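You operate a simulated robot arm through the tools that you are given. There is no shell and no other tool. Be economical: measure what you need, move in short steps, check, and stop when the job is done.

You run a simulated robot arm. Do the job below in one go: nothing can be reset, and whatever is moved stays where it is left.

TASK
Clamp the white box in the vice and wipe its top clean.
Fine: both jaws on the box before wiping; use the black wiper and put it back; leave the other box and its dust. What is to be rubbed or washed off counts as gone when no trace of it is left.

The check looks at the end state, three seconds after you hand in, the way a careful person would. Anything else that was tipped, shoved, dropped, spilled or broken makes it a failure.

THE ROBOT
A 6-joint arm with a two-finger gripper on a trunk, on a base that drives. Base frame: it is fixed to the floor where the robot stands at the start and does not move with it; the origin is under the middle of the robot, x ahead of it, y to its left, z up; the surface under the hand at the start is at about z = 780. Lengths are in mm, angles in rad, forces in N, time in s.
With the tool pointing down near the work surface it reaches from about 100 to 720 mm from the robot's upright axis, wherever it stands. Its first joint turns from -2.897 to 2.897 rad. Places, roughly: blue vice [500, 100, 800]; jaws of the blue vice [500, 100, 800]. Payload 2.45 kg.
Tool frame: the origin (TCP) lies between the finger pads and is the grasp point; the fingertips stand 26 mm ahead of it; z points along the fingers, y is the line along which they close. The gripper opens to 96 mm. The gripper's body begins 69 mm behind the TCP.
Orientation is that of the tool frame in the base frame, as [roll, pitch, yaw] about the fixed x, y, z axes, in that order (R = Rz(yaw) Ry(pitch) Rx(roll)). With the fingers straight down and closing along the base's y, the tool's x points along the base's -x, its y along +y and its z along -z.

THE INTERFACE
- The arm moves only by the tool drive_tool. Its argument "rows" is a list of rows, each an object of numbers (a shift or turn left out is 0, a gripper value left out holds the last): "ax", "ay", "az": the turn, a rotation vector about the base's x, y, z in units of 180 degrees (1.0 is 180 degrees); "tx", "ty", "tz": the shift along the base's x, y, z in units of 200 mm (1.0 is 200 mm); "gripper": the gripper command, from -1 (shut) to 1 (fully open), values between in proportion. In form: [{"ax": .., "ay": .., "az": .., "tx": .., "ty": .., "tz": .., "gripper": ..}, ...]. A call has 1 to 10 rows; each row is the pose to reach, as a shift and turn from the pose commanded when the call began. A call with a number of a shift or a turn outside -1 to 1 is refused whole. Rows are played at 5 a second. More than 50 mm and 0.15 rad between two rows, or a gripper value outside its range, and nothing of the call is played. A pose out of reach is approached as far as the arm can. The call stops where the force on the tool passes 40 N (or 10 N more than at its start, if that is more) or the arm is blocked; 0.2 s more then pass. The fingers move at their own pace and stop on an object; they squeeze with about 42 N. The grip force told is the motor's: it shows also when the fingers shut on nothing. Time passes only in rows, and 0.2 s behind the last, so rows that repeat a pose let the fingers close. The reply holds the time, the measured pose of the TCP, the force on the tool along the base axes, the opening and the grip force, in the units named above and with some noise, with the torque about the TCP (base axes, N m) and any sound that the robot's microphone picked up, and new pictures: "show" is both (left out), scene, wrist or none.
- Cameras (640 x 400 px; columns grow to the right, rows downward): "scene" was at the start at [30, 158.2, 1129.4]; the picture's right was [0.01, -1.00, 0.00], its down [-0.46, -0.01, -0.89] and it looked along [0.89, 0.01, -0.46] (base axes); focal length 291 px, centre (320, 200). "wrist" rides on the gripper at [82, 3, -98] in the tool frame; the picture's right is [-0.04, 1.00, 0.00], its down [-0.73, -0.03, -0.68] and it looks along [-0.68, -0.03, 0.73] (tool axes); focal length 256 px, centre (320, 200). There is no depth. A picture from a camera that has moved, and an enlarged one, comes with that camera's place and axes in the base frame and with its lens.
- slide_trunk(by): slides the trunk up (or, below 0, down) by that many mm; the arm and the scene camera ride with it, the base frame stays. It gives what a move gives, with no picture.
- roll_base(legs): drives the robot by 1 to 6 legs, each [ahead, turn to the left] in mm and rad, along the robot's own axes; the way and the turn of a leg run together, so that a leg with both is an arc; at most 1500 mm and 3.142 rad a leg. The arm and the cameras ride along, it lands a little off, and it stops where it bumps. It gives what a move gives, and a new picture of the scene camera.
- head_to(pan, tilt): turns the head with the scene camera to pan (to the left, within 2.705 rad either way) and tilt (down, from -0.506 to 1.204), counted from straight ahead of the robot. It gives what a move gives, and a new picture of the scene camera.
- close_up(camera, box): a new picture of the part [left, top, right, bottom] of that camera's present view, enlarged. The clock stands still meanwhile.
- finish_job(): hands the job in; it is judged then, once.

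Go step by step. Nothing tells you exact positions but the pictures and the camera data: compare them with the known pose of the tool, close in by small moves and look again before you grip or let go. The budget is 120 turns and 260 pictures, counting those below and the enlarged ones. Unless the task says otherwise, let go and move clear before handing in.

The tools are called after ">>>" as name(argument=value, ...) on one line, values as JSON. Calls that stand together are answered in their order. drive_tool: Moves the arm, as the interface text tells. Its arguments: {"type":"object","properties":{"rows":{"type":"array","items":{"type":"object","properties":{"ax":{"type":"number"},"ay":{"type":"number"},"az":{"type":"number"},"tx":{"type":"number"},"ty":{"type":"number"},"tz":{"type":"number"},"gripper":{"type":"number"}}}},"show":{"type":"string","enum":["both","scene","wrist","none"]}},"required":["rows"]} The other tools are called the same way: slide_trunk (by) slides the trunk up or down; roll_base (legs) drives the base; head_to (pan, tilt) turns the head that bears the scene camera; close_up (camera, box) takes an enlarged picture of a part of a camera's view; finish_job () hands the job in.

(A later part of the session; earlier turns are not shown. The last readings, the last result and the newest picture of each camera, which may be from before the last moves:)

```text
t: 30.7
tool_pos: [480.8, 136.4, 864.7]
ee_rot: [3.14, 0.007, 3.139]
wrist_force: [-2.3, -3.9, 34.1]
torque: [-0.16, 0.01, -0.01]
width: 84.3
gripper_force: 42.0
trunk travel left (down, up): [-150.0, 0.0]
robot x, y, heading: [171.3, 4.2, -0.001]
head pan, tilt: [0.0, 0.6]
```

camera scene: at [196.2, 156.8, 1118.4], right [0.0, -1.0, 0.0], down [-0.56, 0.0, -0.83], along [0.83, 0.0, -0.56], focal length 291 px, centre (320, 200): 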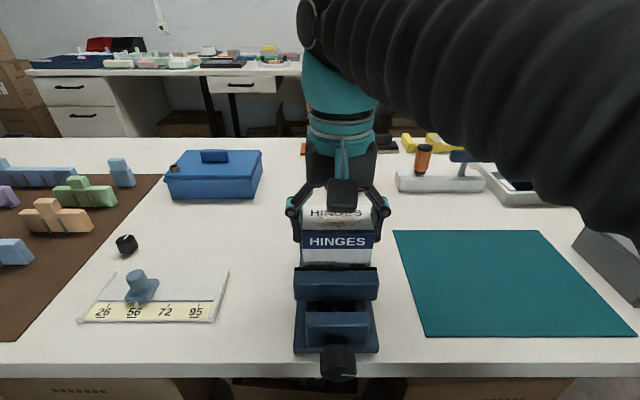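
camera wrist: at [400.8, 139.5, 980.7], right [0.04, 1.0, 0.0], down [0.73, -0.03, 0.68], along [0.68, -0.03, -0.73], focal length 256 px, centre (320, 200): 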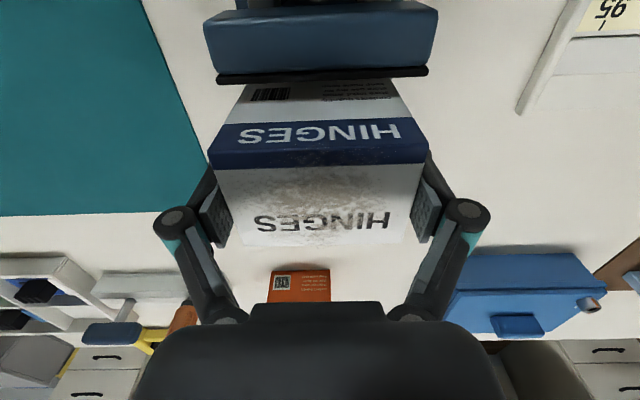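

It has seated, with 34 N upward and the bottom at about z = 806. I'll release, rise straight up, and look.

>>> drive_tool(rows=[{"tz": 0.005}, {"tz": 0.01, "gripper": 1}, {"tz": 0.01, "gripper": 1}, {"tz": 0.01, "gripper": 1}, {"tz": 0.2, "gripper": 1}, {"tz": 0.4}, {"tz": 0.6}, {"tz": 0.6}])

>>> close_up(camera="scene", box=[270, 190, 400, 390])

>>> close_up(camera="wrist", box=[200, 0, 450, 200])

```text
t: 32.5
tool_pos: [484.4, 133.3, 981.0]
ee_rot: [3.141, 0.004, 3.138]
wrist_force: [0.9, -0.7, 0.2]
torque: [-0.04, 0.0, -0.05]
width: 96.0
gripper_force: 0.1
trunk travel left (down, up): [-150.0, 0.0]
robot x, y, heading: [166.7, -1.3, 0.0]
head pan, tilt: [0.0, 0.6]
camera scene: at [196.2, 156.8, 1118.4], right [0.0, -1.0, 0.0], down [-0.56, 0.0, -0.83], along [0.83, 0.0, -0.56], focal length 291 px, centre (320, 200)
camera wrist: at [402.4, 137.6, 1079.2], right [0.04, 1.0, 0.0], down [0.73, -0.03, 0.68], along [0.68, -0.03, -0.73], focal length 256 px, centre (320, 200)
```

scene: 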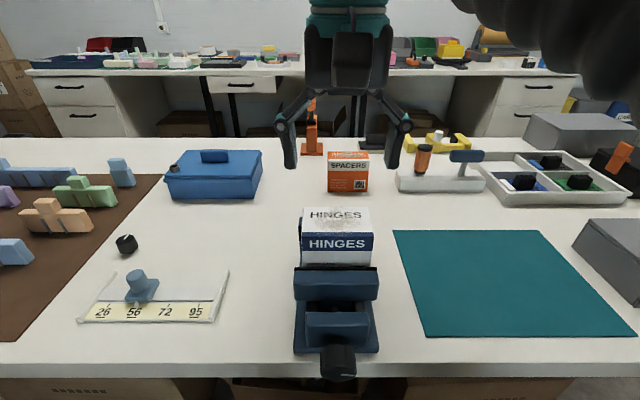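
wrist: 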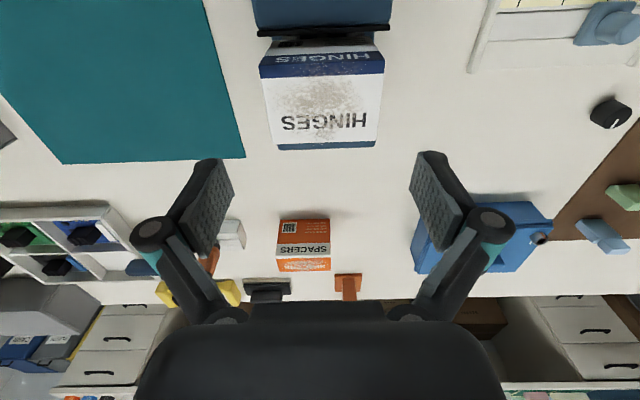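

```text
2.00 times, centred on (335, 290) of scene
camera zoom: at [196.2, 156.8, 1118.4], right [0.0, -1.0, 0.0], down [-0.56, 0.0, -0.83], along [0.83, 0.0, -0.56], focal length 583 px, centre (290, 20)
```

zoom: 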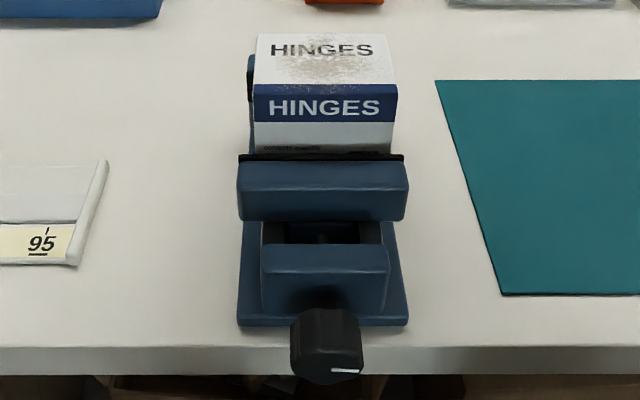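

```text
2.00 times, centred on (325, 100) of wrist
camera zoom: at [402.4, 137.6, 1079.2], right [0.04, 1.0, 0.0], down [0.73, -0.03, 0.68], along [0.68, -0.03, -0.73], focal length 512 px, centre (310, 400)
```

zoom: 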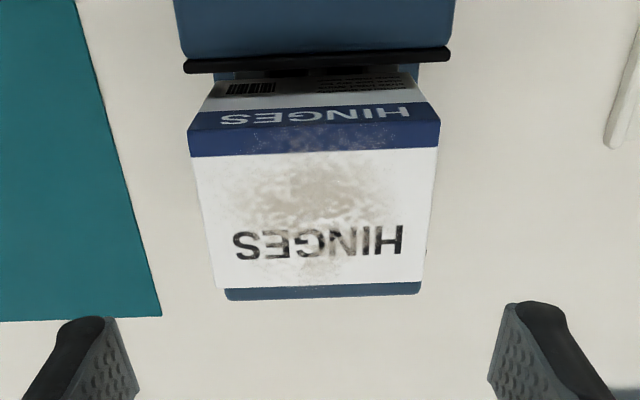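

The box stands between the jaws with its top at about z = 883. To turn the knob I need the hand horizontal, pointing ahead, so I'll back the robot away for room and look at the knob.

>>> roll_base(legs=[[-420, 0]])

>>> close_up(camera="scene", box=[270, 150, 390, 270])

```text
t: 35.1
tool_pos: [69.8, 134.6, 980.9]
ee_rot: [3.141, 0.002, 3.141]
wrist_force: [-1.6, -0.1, -0.1]
torque: [0.0, 0.0, -0.03]
width: 95.8
gripper_force: 0.1
trunk travel left (down, up): [-150.0, 0.0]
robot x, y, heading: [-245.1, 1.2, -0.006]
head pan, tilt: [0.0, 0.6]
camera scene: at [-218.9, 157.6, 1118.4], right [0.0, -1.0, 0.0], down [-0.56, 0.0, -0.83], along [0.83, 0.0, -0.56], focal length 291 px, centre (320, 200)
```

scene: 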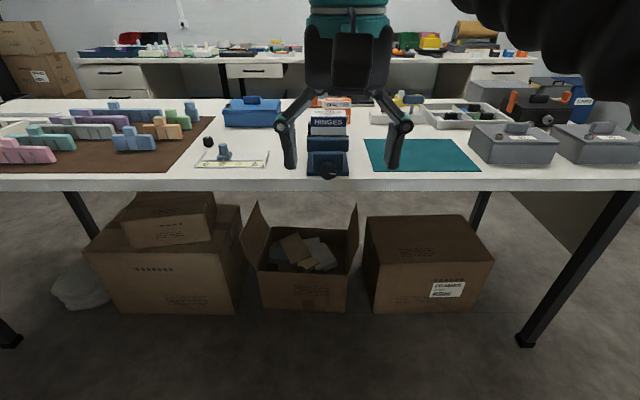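

```text
3.33 times, centred on (330, 210) of scene
camera zoom: at [-218.9, 157.6, 1118.4], right [0.0, -1.0, 0.0], down [-0.56, 0.0, -0.83], along [0.83, 0.0, -0.56], focal length 971 px, centre (287, 167)
```

zoom: 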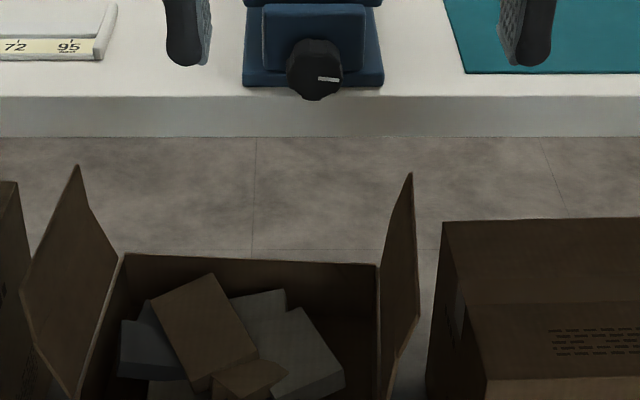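

The knob axis sits at about y = 138.5, z = 813, with its front face at x ≈ 340 and a diameter of 36 mm. I'll move the hand forward in free space and pitch it to horizontal.

>>> drive_tool(rows=[{"tx": 0.2, "ay": -0.045}, {"tx": 0.4, "ay": -0.09}, {"tx": 0.5, "ay": -0.135}, {"tx": 0.5, "ay": -0.18}, {"tx": 0.5, "ay": -0.225}, {"tx": 0.5, "ay": -0.27}, {"tx": 0.5, "ay": -0.315}, {"tx": 0.5, "ay": -0.36}, {"tx": 0.5, "ay": -0.405}, {"tx": 0.5, "ay": -0.45}], show="none")

>>> drive_tool(rows=[{"ay": -0.04}, {"ay": -0.05}, {"ay": -0.05}])

```text
t: 37.3
tool_pos: [169.9, 134.4, 979.3]
ee_rot: [3.126, 1.418, 3.127]
wrist_force: [-1.0, 0.3, -0.3]
torque: [0.03, -0.01, 0.02]
width: 96.2
gripper_force: 0.2
trunk travel left (down, up): [-150.0, 0.0]
robot x, y, heading: [-243.1, -0.8, -0.002]
head pan, tilt: [0.0, 0.6]
```

```text
t: 38.1
tool_pos: [168.5, 134.9, 981.1]
ee_rot: [0.57, 1.566, 0.569]
wrist_force: [-0.6, -0.4, 0.1]
torque: [-0.02, 0.0, -0.01]
width: 96.2
gripper_force: 0.1
trunk travel left (down, up): [-150.0, 0.0]
robot x, y, heading: [-247.6, 0.7, -0.005]
head pan, tilt: [0.0, 0.6]
camera scene: at [-218.9, 157.5, 1118.4], right [0.0, -1.0, 0.0], down [-0.56, 0.0, -0.83], along [0.83, 0.0, -0.56], focal length 291 px, centre (320, 200)
camera wrist: at [71.8, 138.3, 898.5], right [0.0, 1.0, 0.04], down [-0.68, -0.03, 0.73], along [0.73, -0.03, 0.68], focal length 256 px, centre (320, 200)
```

scene: 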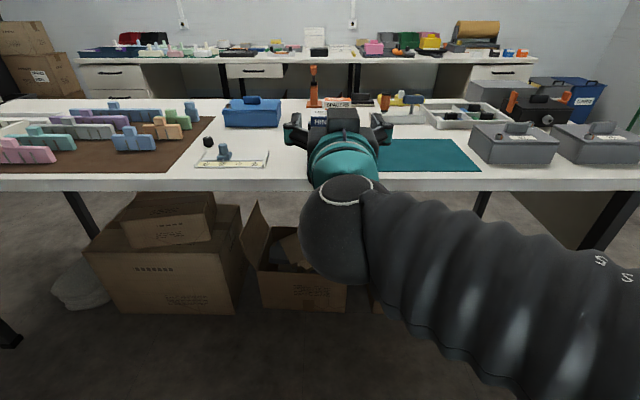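
wrist: 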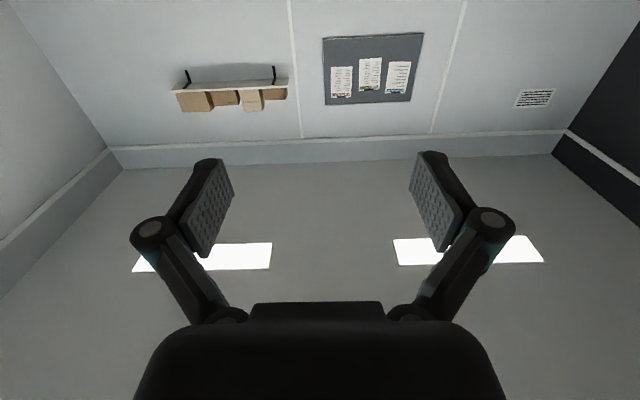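

The hand is horizontal. I'll bring it in front of the knob while pre-rolling backwards to leave turning range.

>>> drive_tool(rows=[{"tz": -0.2, "ax": -0.045}, {"tz": -0.4, "ax": -0.09}, {"tz": -0.6, "ax": -0.135}, {"tz": -0.8, "ax": -0.18, "ty": 0.018}, {"tz": -0.84, "ax": -0.225, "ty": 0.018, "tx": 0.1}, {"tz": -0.84, "ax": -0.27, "ty": 0.018, "tx": 0.3}, {"tz": -0.84, "ax": -0.315, "ty": 0.018, "tx": 0.5}, {"tz": -0.84, "ax": -0.36, "ty": 0.018, "tx": 0.6}, {"tz": -0.84, "ax": -0.405, "ty": 0.018, "tx": 0.6}, {"tz": -0.84, "ax": -0.45, "ty": 0.018, "tx": 0.6}])

>>> close_up(camera="scene", box=[260, 100, 400, 220])

```text
t: 40.3
tool_pos: [291.3, 137.6, 813.4]
ee_rot: [-1.57, 0.156, -1.567]
wrist_force: [0.5, 0.0, 0.1]
torque: [0.01, -0.03, 0.03]
width: 96.2
gripper_force: 0.1
out of reach, approached as far as the arm can: row 4, 5
trunk travel left (down, up): [-150.0, 0.0]
robot x, y, heading: [-243.0, 1.0, -0.001]
head pan, tilt: [0.0, 0.6]
camera scene: at [-218.9, 157.6, 1118.4], right [0.0, -1.0, 0.0], down [-0.56, 0.0, -0.83], along [0.83, 0.0, -0.56], focal length 291 px, centre (320, 200)
camera wrist: at [191.9, 57.8, 796.9], right [0.0, 0.2, -0.98], down [-0.68, 0.72, 0.14], along [0.73, 0.67, 0.13], focal length 256 px, centre (320, 200)
```

scene: 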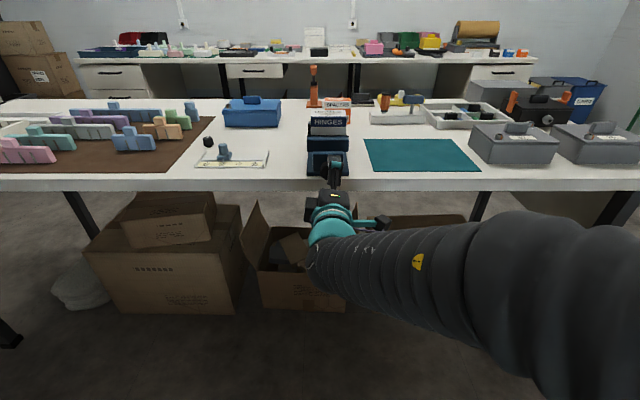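
wrist: 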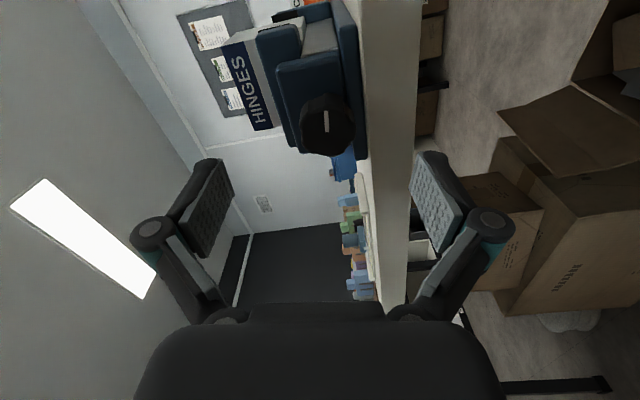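

```text
3.33 times, centred on (330, 160) of scene
camera zoom: at [-218.9, 157.6, 1118.4], right [0.0, -1.0, 0.0], down [-0.56, 0.0, -0.83], along [0.83, 0.0, -0.56], focal length 971 px, centre (287, 333)
```

zoom: 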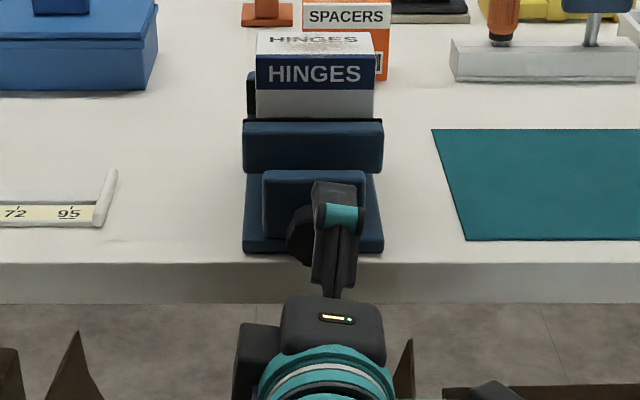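

I'll zoom in to refine the knob axis height.

>>> close_up(camera="wrist", box=[230, 20, 430, 170])

```text
2.67 times, centred on (330, 95) of wrist
camera zoom: at [191.9, 57.8, 796.9], right [0.0, 0.2, -0.98], down [-0.68, 0.72, 0.14], along [0.73, 0.67, 0.13], focal length 683 px, centre (293, 480)
```

zoom: 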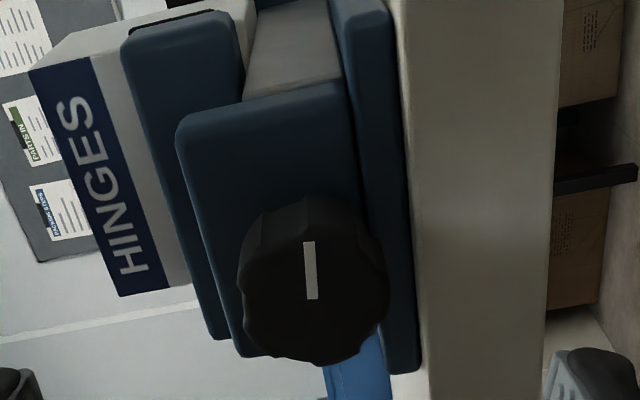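

The wrist view puts the knob axis at about (y 138, z 807). I'll advance so the pads cover the knob and close on it.

>>> drive_tool(rows=[{"tz": -0.03, "tx": 0.08}, {"tz": -0.03, "tx": 0.15}, {"tz": -0.03, "tx": 0.21}, {"tz": -0.03, "tx": 0.21}, {"tz": -0.03, "tx": 0.21, "gripper": -1}, {"tz": -0.03, "tx": 0.21, "gripper": -1}, {"tz": -0.03, "tx": 0.21, "gripper": -1}, {"tz": -0.03, "tx": 0.21, "gripper": -1}])

>>> close_up(camera="scene", box=[260, 100, 400, 220])

```text
t: 42.1
tool_pos: [330.5, 139.0, 808.0]
ee_rot: [-1.571, 0.159, -1.57]
wrist_force: [-2.0, -0.4, 3.5]
torque: [0.01, -0.12, -0.07]
width: 37.6
gripper_force: 44.7
trunk travel left (down, up): [-150.0, 0.0]
robot x, y, heading: [-247.5, 1.3, 0.001]
head pan, tilt: [0.0, 0.6]
camera scene: at [-219.1, 157.5, 1118.4], right [0.0, -1.0, 0.0], down [-0.56, 0.0, -0.83], along [0.83, 0.0, -0.56], focal length 291 px, centre (320, 200)
camera wrist: at [232.4, 59.4, 791.9], right [0.0, 0.2, -0.98], down [-0.68, 0.72, 0.15], along [0.73, 0.67, 0.13], focal length 256 px, centre (320, 200)
```

scene: 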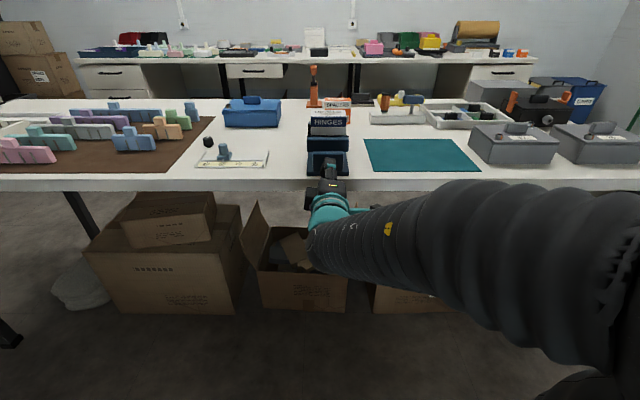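
wrist: 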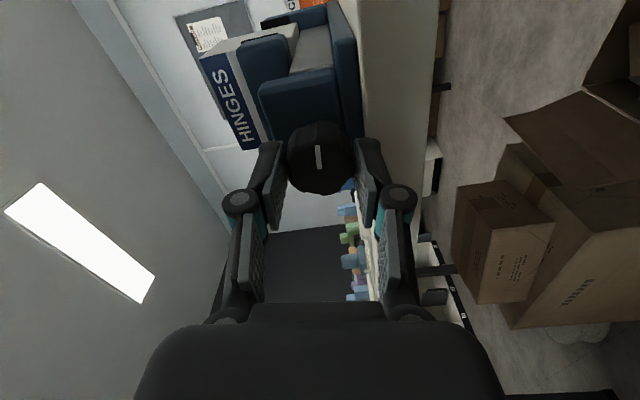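

```text
3.33 times, centred on (330, 160) of scene
camera zoom: at [-219.1, 157.5, 1118.4], right [0.0, -1.0, 0.0], down [-0.56, 0.0, -0.83], along [0.83, 0.0, -0.56], focal length 971 px, centre (287, 333)
```

zoom: 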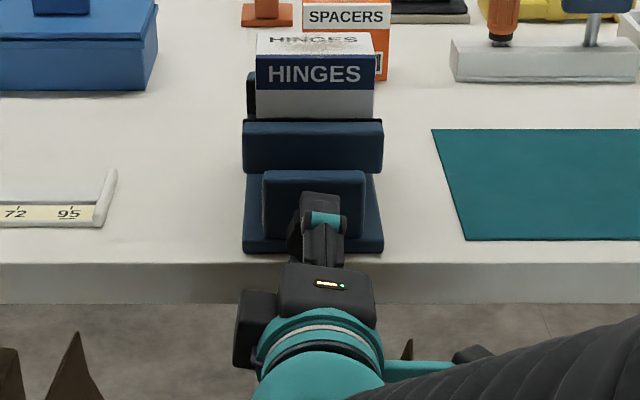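

The knob is gripped at 37.6 mm. I'll turn it clockwise (+ax) about 65° and see what the jaw does.

>>> drive_tool(rows=[{"ax": 0.045}, {"ax": 0.09}, {"ax": 0.135}, {"ax": 0.18}, {"ax": 0.225}, {"ax": 0.27}, {"ax": 0.315}, {"ax": 0.36}, {"ax": 0.36}])

>>> close_up(camera="scene", box=[260, 100, 400, 220])

```text
t: 44.1
tool_pos: [331.0, 139.0, 808.9]
ee_rot: [-1.543, 1.291, -1.539]
wrist_force: [-1.5, 6.6, 26.9]
torque: [0.03, -0.52, 0.21]
width: 37.2
gripper_force: 44.9
trunk travel left (down, up): [-150.0, 0.0]
robot x, y, heading: [-247.1, -0.4, 0.004]
head pan, tilt: [0.0, 0.6]
camera scene: at [-220.2, 157.8, 1118.6], right [0.0, -1.0, 0.0], down [-0.56, 0.0, -0.83], along [0.83, 0.0, -0.56], focal length 291 px, centre (320, 200)
camera wrist: at [232.9, 119.3, 728.8], right [0.0, 0.97, -0.24], down [-0.68, 0.17, 0.71], along [0.73, 0.16, 0.67], focal length 256 px, centre (320, 200)
```

scene: 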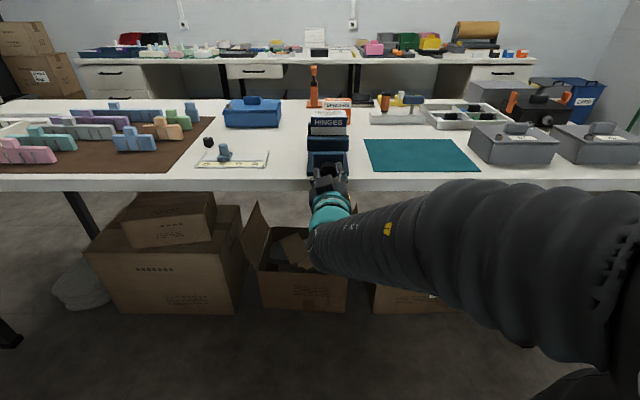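
wrist: 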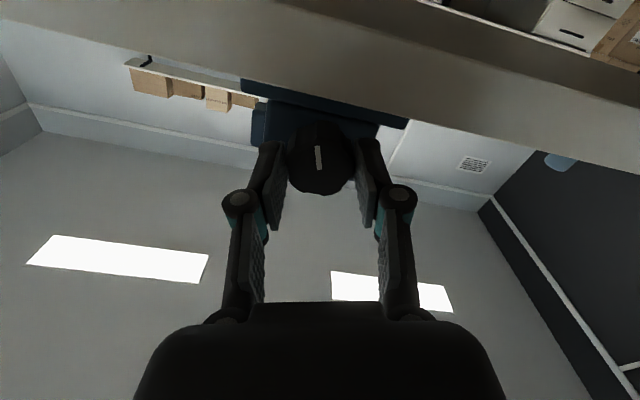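

```text
3.33 times, centred on (330, 160) of scene
camera zoom: at [-220.2, 157.8, 1118.6], right [0.0, -1.0, 0.0], down [-0.56, 0.0, -0.83], along [0.83, 0.0, -0.56], focal length 971 px, centre (287, 333)
```

zoom: 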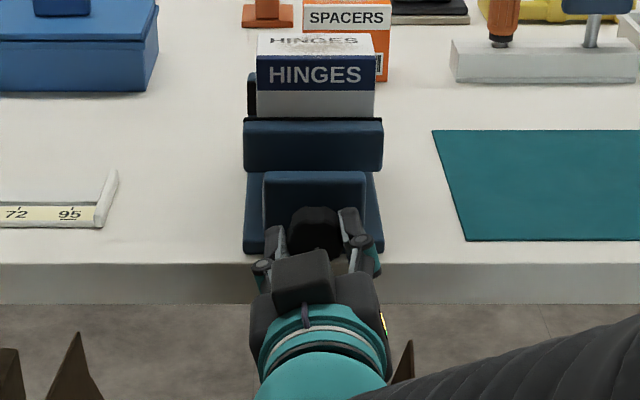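

The knob turned with the hand and the jaw seems to have advanced slightly. I'll keep turning, raising 2 mm to ease the side load.

>>> drive_tool(rows=[{"ax": 0.0, "tz": 0.01}, {"ax": 0.045, "tz": 0.01}, {"ax": 0.09, "tz": 0.01}, {"ax": 0.135, "tz": 0.01}, {"ax": 0.18, "tz": 0.01}, {"ax": 0.225, "tz": 0.01}, {"ax": 0.27, "tz": 0.01}, {"ax": 0.315, "tz": 0.01}, {"ax": 0.36, "tz": 0.01}, {"ax": 0.4, "tz": 0.01}])

>>> close_up(camera="scene", box=[260, 100, 400, 220])

```text
t: 45.5
tool_pos: [329.7, 138.2, 808.3]
ee_rot: [1.635, 1.191, 1.605]
wrist_force: [23.3, -7.1, -7.6]
torque: [-0.01, -0.45, 0.06]
width: 37.8
gripper_force: 45.5
out of reach, approached as far as the arm can: row 6
trunk travel left (down, up): [-150.0, 0.0]
robot x, y, heading: [-247.8, 3.0, -0.012]
head pan, tilt: [0.0, 0.6]
stopped in row 6: the force on the tool passed its limit at 60 N (the readings are from after the stop); the commanded pose is now the measured one
camera scene: at [-215.7, 157.2, 1118.0], right [-0.01, -1.0, 0.0], down [-0.57, 0.01, -0.82], along [0.82, -0.01, -0.57], focal length 291 px, centre (320, 200)
camera wrist: at [230.9, 174.5, 737.3], right [0.03, 0.91, 0.41], down [-0.67, -0.28, 0.69], along [0.74, -0.3, 0.6], focal length 256 px, centre (320, 200)
```

scene: 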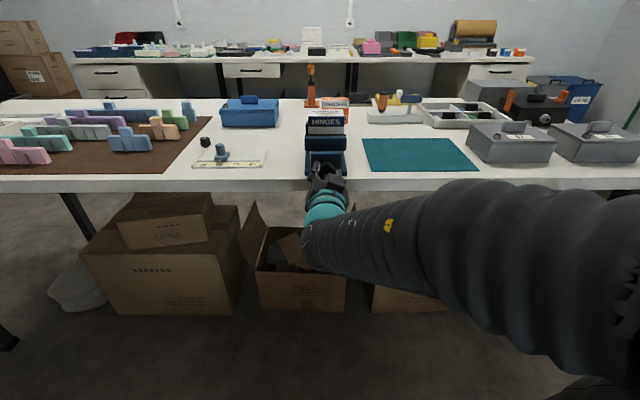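
wrist: 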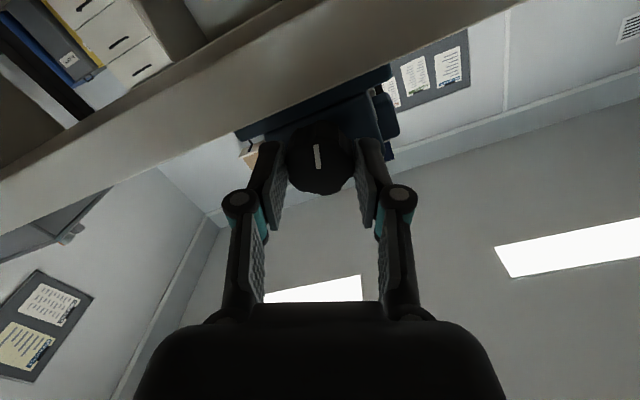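

```text
3.33 times, centred on (330, 160) of scene
camera zoom: at [-215.7, 157.2, 1118.0], right [-0.01, -1.0, 0.0], down [-0.57, 0.01, -0.82], along [0.82, -0.01, -0.57], focal length 971 px, centre (287, 333)
```

zoom: 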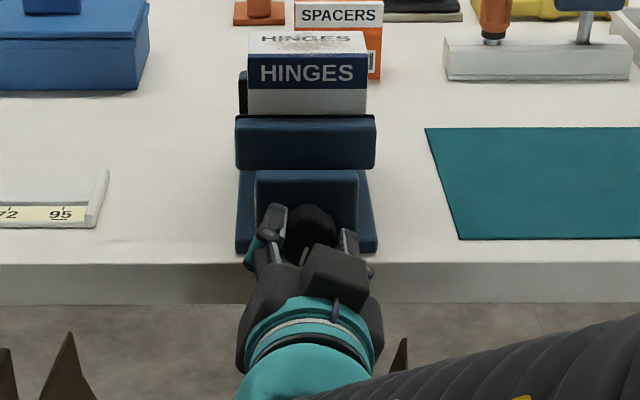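

The wrist hit a range limit near this roll. I'll release the knob, back off and measure how far the jaw has moved.

>>> drive_tool(rows=[{"gripper": 1}, {"gripper": 1}, {"gripper": 1}, {"tx": -0.15}, {"tx": -0.3}, {"tx": -0.3}])

>>> close_up(camera="scene", box=[290, 100, 370, 190])

```text
t: 46.9
tool_pos: [269.4, 140.2, 810.8]
ee_rot: [1.625, 1.191, 1.597]
wrist_force: [-0.9, 0.3, 0.7]
torque: [-0.01, 0.01, -0.01]
width: 96.2
gripper_force: 0.1
trunk travel left (down, up): [-150.0, 0.0]
robot x, y, heading: [-249.2, 0.8, -0.011]
head pan, tilt: [0.0, 0.6]
camera scene: at [-217.8, 157.5, 1118.4], right [-0.01, -1.0, 0.0], down [-0.56, 0.0, -0.83], along [0.83, -0.01, -0.56], focal length 291 px, centre (320, 200)
camera wrist: at [171.0, 175.9, 738.8], right [0.03, 0.91, 0.41], down [-0.67, -0.28, 0.68], along [0.74, -0.29, 0.61], focal length 256 px, centre (320, 200)
```

scene: 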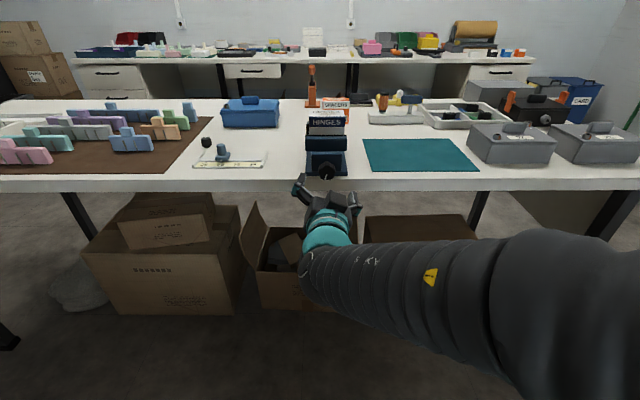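
wrist: 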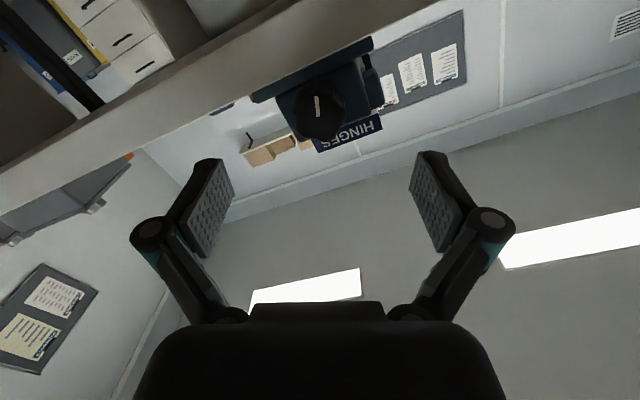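

```text
4.44 times, centred on (330, 145) of scene
camera zoom: at [-217.8, 157.5, 1118.4], right [-0.01, -1.0, 0.0], down [-0.56, 0.0, -0.83], along [0.83, -0.01, -0.56], focal length 1295 px, centre (276, 444)
```

zoom: 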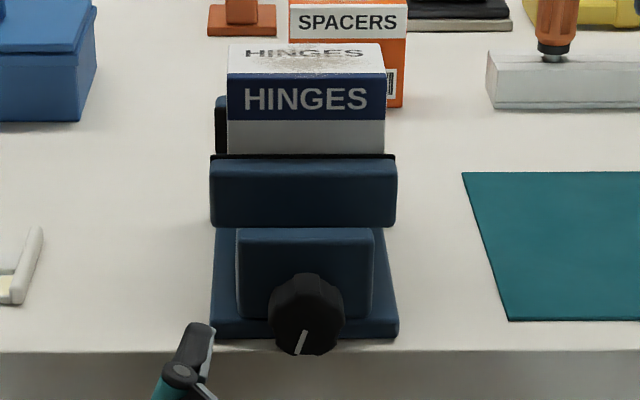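

The mark has gone from 3 o'clock to about 6:30, and the jaw advanced a few millimetres in the closing direction. I'll roll the hand back about 150° for the next turn.

>>> drive_tool(rows=[{"ax": -0.045}, {"ax": -0.09}, {"ax": -0.135}, {"ax": -0.18}, {"ax": -0.225}, {"ax": -0.27}, {"ax": -0.315}, {"ax": -0.36}, {"ax": -0.405}, {"ax": -0.45}], show="none")

>>> drive_tool(rows=[{"ax": -0.045}, {"ax": -0.09}, {"ax": -0.135}, {"ax": -0.18}, {"ax": -0.225}, {"ax": -0.27}, {"ax": -0.315}, {"ax": -0.36}, {"ax": -0.36}])

```text
t: 49.0
tool_pos: [266.6, 138.8, 812.1]
ee_rot: [-1.548, 0.535, -1.582]
wrist_force: [0.1, 0.2, 0.5]
torque: [0.0, -0.01, 0.01]
width: 96.2
gripper_force: 0.1
trunk travel left (down, up): [-150.0, 0.0]
robot x, y, heading: [-242.9, -5.0, -0.003]
head pan, tilt: [0.0, 0.6]
```

```text
t: 51.0
tool_pos: [267.5, 140.3, 812.2]
ee_rot: [-1.535, -0.595, -1.583]
wrist_force: [0.6, 0.0, -0.1]
torque: [0.0, 0.01, 0.0]
width: 96.2
gripper_force: 0.1
trunk travel left (down, up): [-150.0, 0.0]
robot x, y, heading: [-244.8, 1.4, -0.011]
head pan, tilt: [0.0, 0.6]
camera scene: at [-217.9, 157.5, 1118.4], right [-0.01, -1.0, 0.0], down [-0.56, 0.0, -0.83], along [0.83, -0.01, -0.56], focal length 291 px, centre (320, 200)
camera wrist: at [168.4, 69.9, 851.6], right [0.03, -0.53, -0.85], down [-0.67, 0.62, -0.41], along [0.74, 0.58, -0.34], focal length 256 px, centre (320, 200)
```

scene: 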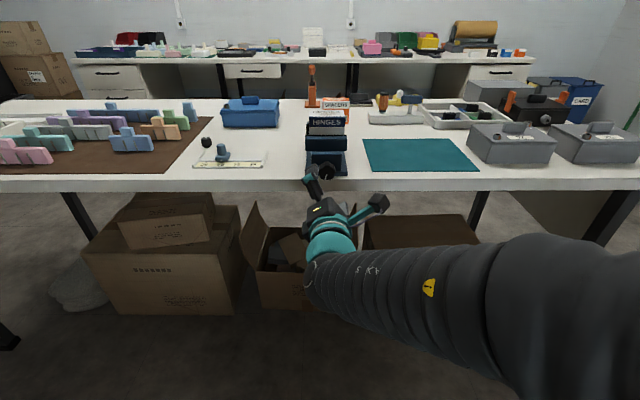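
wrist: 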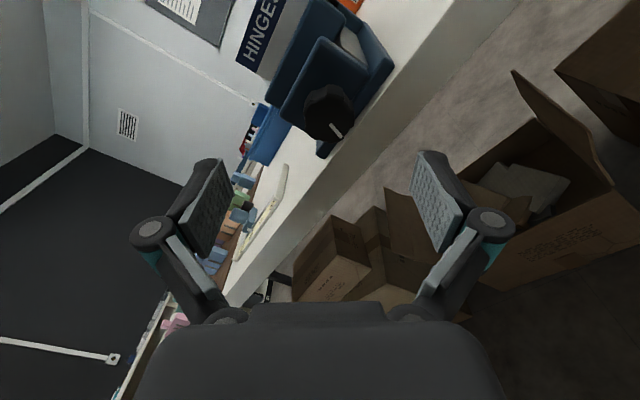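

>>> close_up(camera="wrist", box=[260, 40, 420, 160])

```text
3.33 times, centred on (340, 100) of wrist
camera zoom: at [168.4, 69.9, 851.6], right [0.03, -0.53, -0.85], down [-0.67, 0.62, -0.41], along [0.74, 0.58, -0.34], focal length 853 px, centre (253, 533)
```

zoom: 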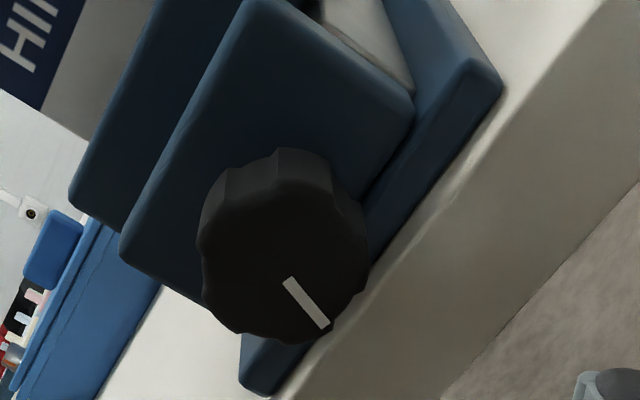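

The axis is confirmed at about z = 808. I'll grip and turn again, about 125° clockwise.

>>> drive_tool(rows=[{"tx": 0.15, "ty": -0.01, "tz": -0.015}, {"tx": 0.32, "ty": -0.01, "tz": -0.015}, {"tx": 0.32, "ty": -0.01, "tz": -0.015}, {"tx": 0.32, "ty": -0.01, "tz": -0.015, "gripper": -1}, {"tx": 0.32, "ty": -0.01, "tz": -0.015, "gripper": -1}, {"tx": 0.32, "ty": -0.01, "tz": -0.015, "gripper": -1}, {"tx": 0.32, "ty": -0.01, "tz": -0.015, "gripper": -1}], show="none")

>>> drive_tool(rows=[{"ax": 0.045}, {"ax": 0.09}, {"ax": 0.135}, {"ax": 0.18}, {"ax": 0.225}, {"ax": 0.27}, {"ax": 0.315}, {"ax": 0.36}, {"ax": 0.36}], show="none")

```text
t: 52.6
tool_pos: [330.9, 137.2, 807.3]
ee_rot: [-1.538, -0.593, -1.583]
wrist_force: [-8.4, -3.6, -7.3]
torque: [0.03, 0.29, -0.36]
width: 37.1
gripper_force: 45.3
trunk travel left (down, up): [-150.0, 0.0]
robot x, y, heading: [-246.1, -2.2, -0.009]
head pan, tilt: [0.0, 0.6]
```

```text
t: 54.6
tool_pos: [331.7, 139.0, 807.8]
ee_rot: [-1.552, 0.537, -1.583]
wrist_force: [-27.9, -1.9, -23.4]
torque: [0.0, 0.53, 0.16]
width: 37.3
gripper_force: 44.9
trunk travel left (down, up): [-150.0, 0.0]
robot x, y, heading: [-245.2, 0.3, -0.005]
head pan, tilt: [0.0, 0.6]
```

>>> drive_tool(rows=[{"ax": 0.02, "tx": -0.01, "tz": -0.008}, {"ax": 0.06, "tx": -0.01, "tz": -0.008}, {"ax": 0.105, "tx": -0.01, "tz": -0.008}, {"ax": 0.15, "tx": -0.01, "tz": -0.008}, {"ax": 0.195, "tx": -0.01, "tz": -0.008}, {"ax": 0.24, "tx": -0.01, "tz": -0.008}, {"ax": 0.28, "tx": -0.01, "tz": -0.008}, {"ax": 0.28, "tx": -0.01, "tz": -0.008}])

>>> close_up(camera="scene", box=[290, 100, 370, 190])

```text
t: 56.5
tool_pos: [331.9, 138.8, 807.4]
ee_rot: [-1.596, 1.417, -1.624]
wrist_force: [35.7, 19.2, 6.1]
torque: [0.02, 0.01, 0.62]
width: 37.2
gripper_force: 45.1
trunk travel left (down, up): [-150.0, 0.0]
robot x, y, heading: [-248.8, 3.2, -0.008]
head pan, tilt: [0.0, 0.6]
camera scene: at [-216.1, 158.6, 1118.3], right [-0.01, -1.0, 0.0], down [-0.57, 0.0, -0.82], along [0.82, -0.01, -0.57], focal length 291 px, centre (320, 200)
camera wrist: at [232.7, 132.7, 726.8], right [0.03, 0.99, -0.11], down [-0.67, 0.1, 0.73], along [0.74, 0.06, 0.67], focal length 256 px, centre (320, 200)
```

scene: 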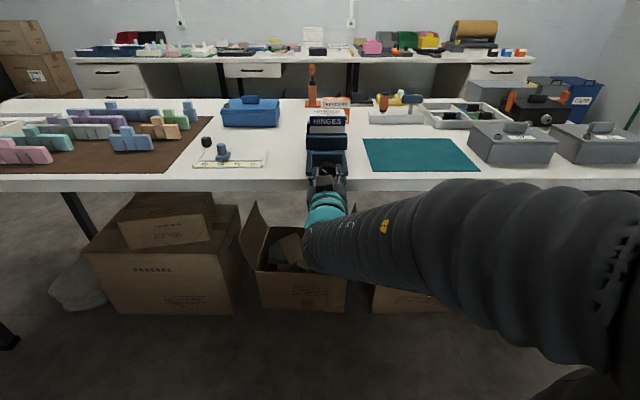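
wrist: 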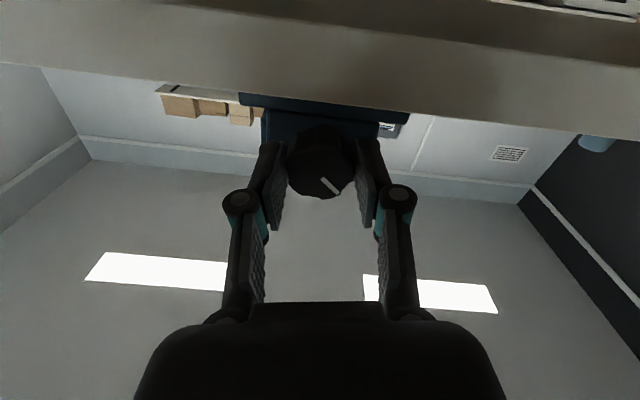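

```text
4.44 times, centred on (330, 145) of scene
camera zoom: at [-216.1, 158.6, 1118.3], right [-0.01, -1.0, 0.0], down [-0.57, 0.0, -0.82], along [0.82, -0.01, -0.57], focal length 1295 px, centre (276, 444)
```

zoom: 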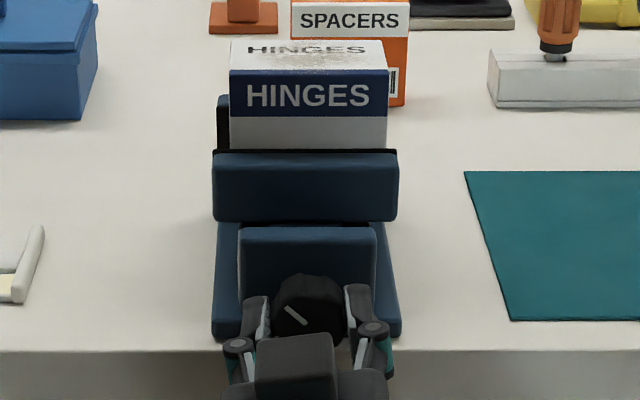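

The jaw keeps advancing. I'll open the fingers and roll back in place; they clear the table edge. Then I'll grip and turn again.

>>> drive_tool(rows=[{"gripper": 1}, {"gripper": 1}, {"gripper": 1}, {"ax": -0.045}, {"ax": -0.09}, {"ax": -0.135}, {"ax": -0.18}, {"ax": -0.225}, {"ax": -0.27}, {"ax": -0.315}], show="none")

>>> drive_tool(rows=[{"ax": -0.045}, {"ax": -0.09}, {"ax": -0.135}, {"ax": -0.18}, {"ax": -0.225}, {"ax": -0.27}, {"ax": -0.315}, {"ax": -0.36}, {"ax": -0.4}, {"ax": -0.4}])

```text
t: 58.6
tool_pos: [329.5, 136.8, 807.0]
ee_rot: [-1.546, 0.425, -1.581]
wrist_force: [0.4, -0.5, 0.4]
torque: [0.03, 0.02, -0.01]
width: 96.0
gripper_force: 0.0
trunk travel left (down, up): [-150.0, 0.0]
robot x, y, heading: [-246.8, -0.7, -0.002]
head pan, tilt: [0.0, 0.6]
```

```text
t: 60.9
tool_pos: [329.5, 138.3, 807.5]
ee_rot: [-1.532, -0.831, -1.586]
wrist_force: [0.4, 0.2, 0.3]
torque: [0.02, -0.04, -0.01]
width: 95.9
gripper_force: 0.1
trunk travel left (down, up): [-150.0, 0.0]
robot x, y, heading: [-245.0, -1.4, -0.007]
head pan, tilt: [0.0, 0.6]
camera scene: at [-217.9, 157.6, 1118.4], right [-0.01, -1.0, 0.0], down [-0.56, 0.0, -0.83], along [0.83, -0.01, -0.56], focal length 291 px, centre (320, 200)
camera wrist: at [231.4, 79.1, 862.2], right [0.03, -0.71, -0.7], down [-0.67, 0.51, -0.54], along [0.74, 0.49, -0.46], focal length 256 px, centre (320, 200)
```

scene: 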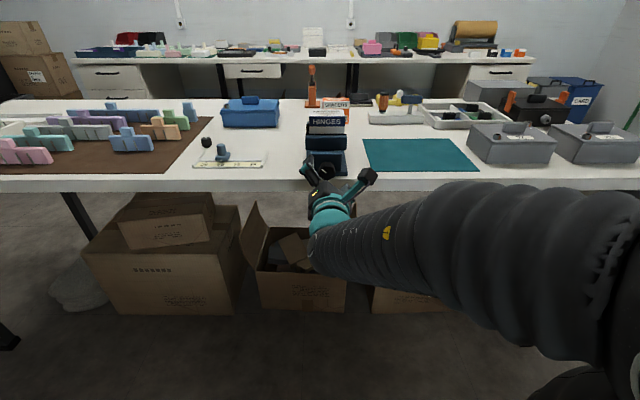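
wrist: 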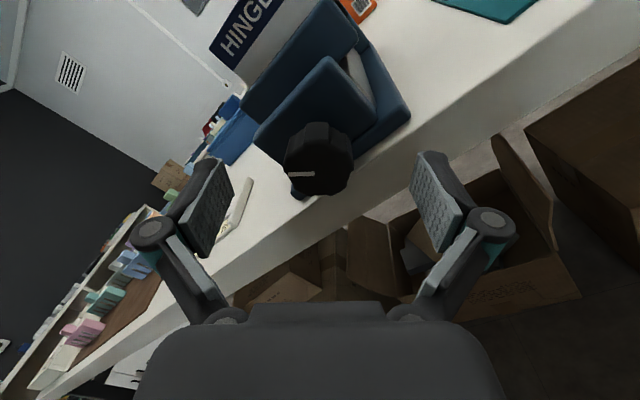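

Everything is clear. I'll grip and turn again, about 140°.

>>> drive_tool(rows=[{"gripper": -1}, {"gripper": -1}, {"gripper": -1}, {"ax": 0.045}, {"ax": 0.09}, {"ax": 0.135}, {"ax": 0.18}, {"ax": 0.225}, {"ax": 0.27}, {"ax": 0.315}], show="none")

>>> drive_tool(rows=[{"ax": 0.045}, {"ax": 0.09}, {"ax": 0.135}, {"ax": 0.18}, {"ax": 0.225}, {"ax": 0.27}, {"ax": 0.315}, {"ax": 0.36}, {"ax": 0.4}, {"ax": 0.4}], show="none")

>>> close_up(camera="scene", box=[290, 100, 370, 190])

```text
t: 63.0
tool_pos: [330.2, 138.9, 807.5]
ee_rot: [-1.541, 0.161, -1.58]
wrist_force: [-11.2, 8.4, 2.4]
torque: [-0.08, 0.48, 0.34]
width: 37.9
gripper_force: 44.7
trunk travel left (down, up): [-150.0, 0.0]
robot x, y, heading: [-246.6, 1.8, -0.003]
head pan, tilt: [0.0, 0.6]
```

```text
t: 65.2
tool_pos: [331.8, 138.8, 806.6]
ee_rot: [-1.621, 1.417, -1.649]
wrist_force: [13.8, 13.8, -12.7]
torque: [-0.94, 0.29, 0.72]
width: 36.6
gripper_force: 44.8
trunk travel left (down, up): [-150.0, 0.0]
robot x, y, heading: [-246.2, -0.4, -0.003]
head pan, tilt: [0.0, 0.6]
```

```text
4.44 times, centred on (330, 145) of scene
camera zoom: at [-216.6, 158.8, 1118.2], right [-0.01, -1.0, 0.0], down [-0.57, 0.0, -0.82], along [0.82, -0.01, -0.57], focal length 1295 px, centre (276, 444)
```

zoom: 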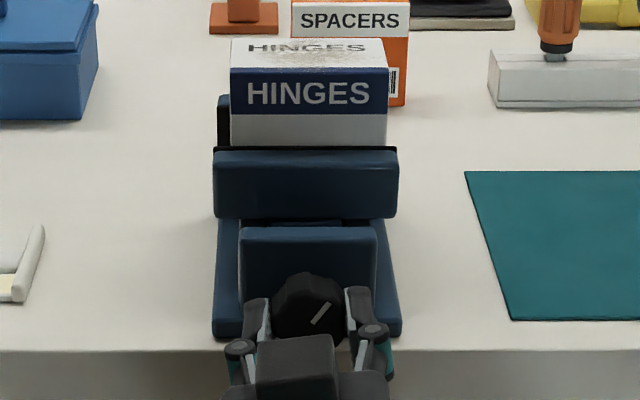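

Resistance is building (−0.94 N·m), so the jaw may be reaching the box. I'll check the gap closely.

>>> close_up(camera="scene", box=[300, 105, 350, 145])

>>> drive_tool(rows=[{"gripper": 1}, {"gripper": 1}, {"gripper": 1}, {"tx": -0.1, "ax": -0.045}, {"tx": -0.1, "ax": -0.09}, {"tx": -0.1, "ax": -0.135}, {"tx": -0.1, "ax": -0.18}, {"tx": -0.1, "ax": -0.225}, {"tx": -0.1, "ax": -0.27}, {"tx": -0.1, "ax": -0.315}], show="none")

>>> drive_tool(rows=[{"ax": -0.045}, {"ax": -0.09}, {"ax": -0.135}, {"ax": -0.18}, {"ax": -0.225}, {"ax": -0.27}, {"ax": -0.315}, {"ax": -0.36}, {"ax": -0.4}, {"ax": -0.4}], show="wrist")

>>> close_up(camera="wrist", box=[210, 0, 430, 180])

>>> close_up(camera="scene", box=[290, 100, 370, 190])

```text
10.00 times, centred on (325, 125) of scene
camera zoom: at [-216.6, 158.8, 1118.2], right [-0.01, -1.0, 0.0], down [-0.57, 0.0, -0.82], along [0.82, -0.01, -0.57], focal length 2914 px, centre (270, 950)
```

zoom: 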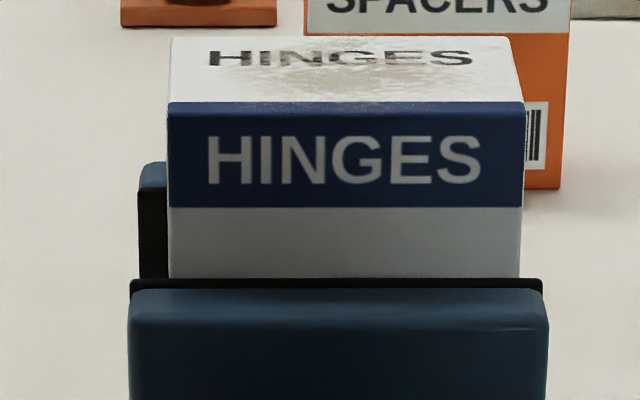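

```text
t: 67.5
tool_pos: [311.4, 138.7, 807.7]
ee_rot: [-1.546, 0.425, -1.58]
wrist_force: [-0.1, -0.1, 0.0]
torque: [0.01, 0.01, -0.01]
width: 95.8
gripper_force: 0.1
trunk travel left (down, up): [-150.0, 0.0]
robot x, y, heading: [-246.1, 2.0, -0.003]
head pan, tilt: [0.0, 0.6]
```

```text
t: 69.7
tool_pos: [310.5, 138.0, 807.0]
ee_rot: [-1.53, -0.831, -1.585]
wrist_force: [0.3, 1.0, 0.2]
torque: [-0.02, 0.0, -0.02]
width: 96.0
gripper_force: 0.1
trunk travel left (down, up): [-150.0, 0.0]
robot x, y, heading: [-246.9, 4.7, -0.008]
head pan, tilt: [0.0, 0.6]
camera wrist: at [211.5, 80.0, 863.2], right [0.03, -0.71, -0.7], down [-0.67, 0.51, -0.54], along [0.74, 0.49, -0.46], focal length 256 px, centre (320, 200)
```

wrist: 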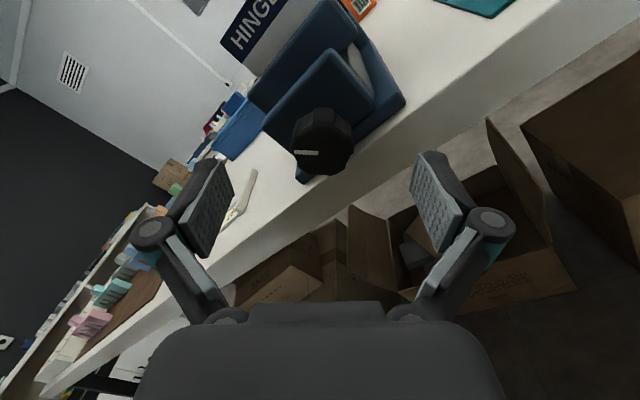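

```text
2.22 times, centred on (320, 90) of wrist
camera zoom: at [211.5, 80.0, 863.2], right [0.03, -0.71, -0.7], down [-0.67, 0.51, -0.54], along [0.74, 0.49, -0.46], focal length 569 px, centre (320, 444)
```

zoom: 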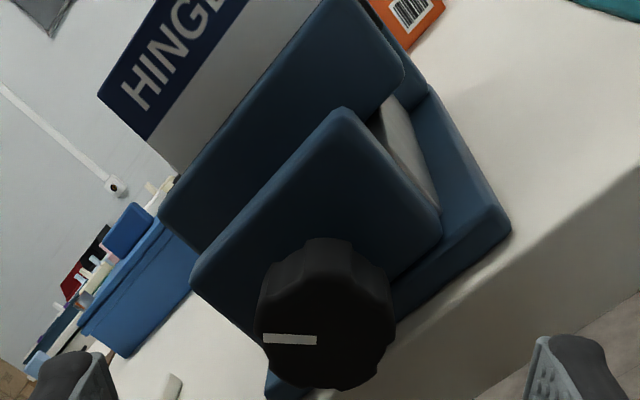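

```text
4.44 times, centred on (330, 145) of scene
camera zoom: at [-217.9, 157.7, 1118.4], right [-0.01, -1.0, 0.0], down [-0.56, 0.0, -0.83], along [0.83, -0.01, -0.56], focal length 1295 px, centre (276, 444)
```

zoom: 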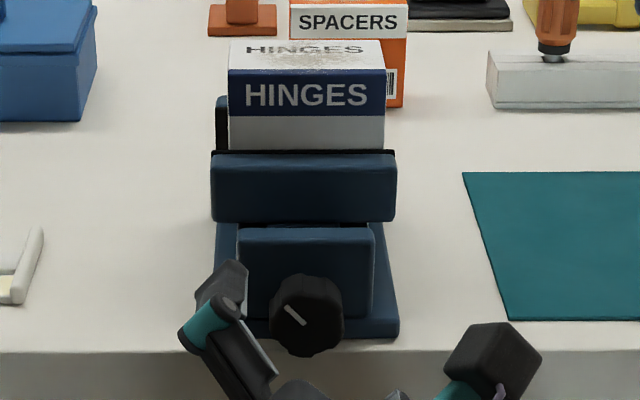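

The knob sprang back to 10:30 after release, which suggests the jaws already press on the box. I'll raise the hand and look from above at both jaw contacts.

>>> drive_tool(rows=[{"tz": 0.2}, {"tz": 0.4}, {"tz": 0.6}, {"tz": 0.8}, {"tz": 0.9, "tx": 0.2}, {"tz": 0.9, "tx": 0.4}, {"tz": 0.9, "tx": 0.6}, {"tz": 0.9, "tx": 0.8}, {"tz": 0.9, "tx": 1.0}, {"tz": 0.9, "tx": 1.0}])

>>> close_up(camera="scene", box=[290, 100, 370, 190])

```text
t: 71.8
tool_pos: [512.0, 135.0, 988.1]
ee_rot: [-1.532, -0.83, -1.584]
wrist_force: [-0.4, 0.4, 0.0]
torque: [-0.01, -0.01, -0.02]
width: 95.9
gripper_force: 0.0
trunk travel left (down, up): [-150.0, 0.0]
robot x, y, heading: [-245.7, -1.9, -0.006]
head pan, tilt: [0.0, 0.6]
camera scene: at [-217.9, 157.7, 1118.4], right [-0.01, -1.0, 0.0], down [-0.56, 0.0, -0.83], along [0.83, -0.01, -0.56], focal length 291 px, centre (320, 200)
camera wrist: at [415.2, 77.7, 1042.5], right [0.03, -0.71, -0.7], down [-0.67, 0.51, -0.54], along [0.74, 0.49, -0.46], focal length 256 px, centre (320, 200)
```

scene: 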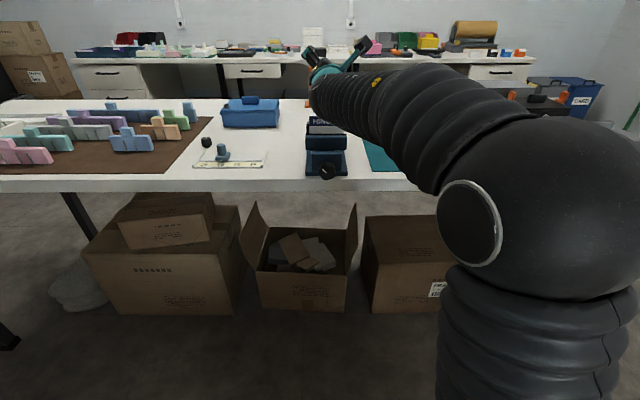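
wrist: 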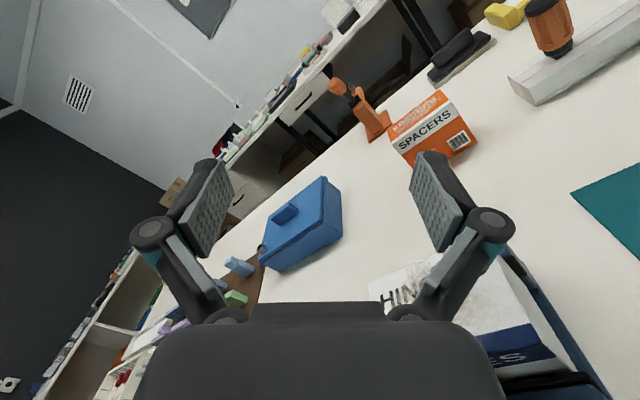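

```text
4.44 times, centred on (330, 145) of scene
camera zoom: at [-217.9, 157.7, 1118.4], right [-0.01, -1.0, 0.0], down [-0.56, 0.0, -0.83], along [0.83, -0.01, -0.56], focal length 1295 px, centre (276, 444)
```

zoom: 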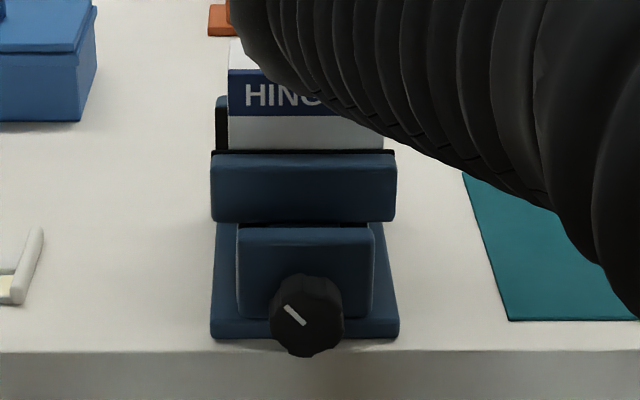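

>>> close_up(camera="wrist", box=[440, 220, 640, 400])

>>> drive_tool(rows=[{"tx": -0.2, "ty": -0.2}, {"tx": -0.4, "ty": -0.4}, {"tx": -0.4, "ty": -0.6}, {"tx": -0.4, "ty": -0.7}, {"tx": -0.4, "ty": -0.7}], show="wrist")

```text
2.22 times, centred on (540, 310) of wrist
camera zoom: at [415.2, 77.7, 1042.5], right [0.03, -0.71, -0.7], down [-0.67, 0.51, -0.54], along [0.74, 0.49, -0.46], focal length 569 px, centre (-169, -44)
```

zoom: 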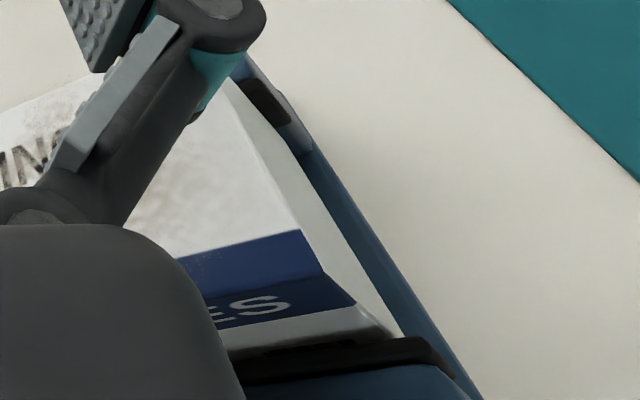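

```text
refused: row 1 steps farther than a row can; nothing moved
```

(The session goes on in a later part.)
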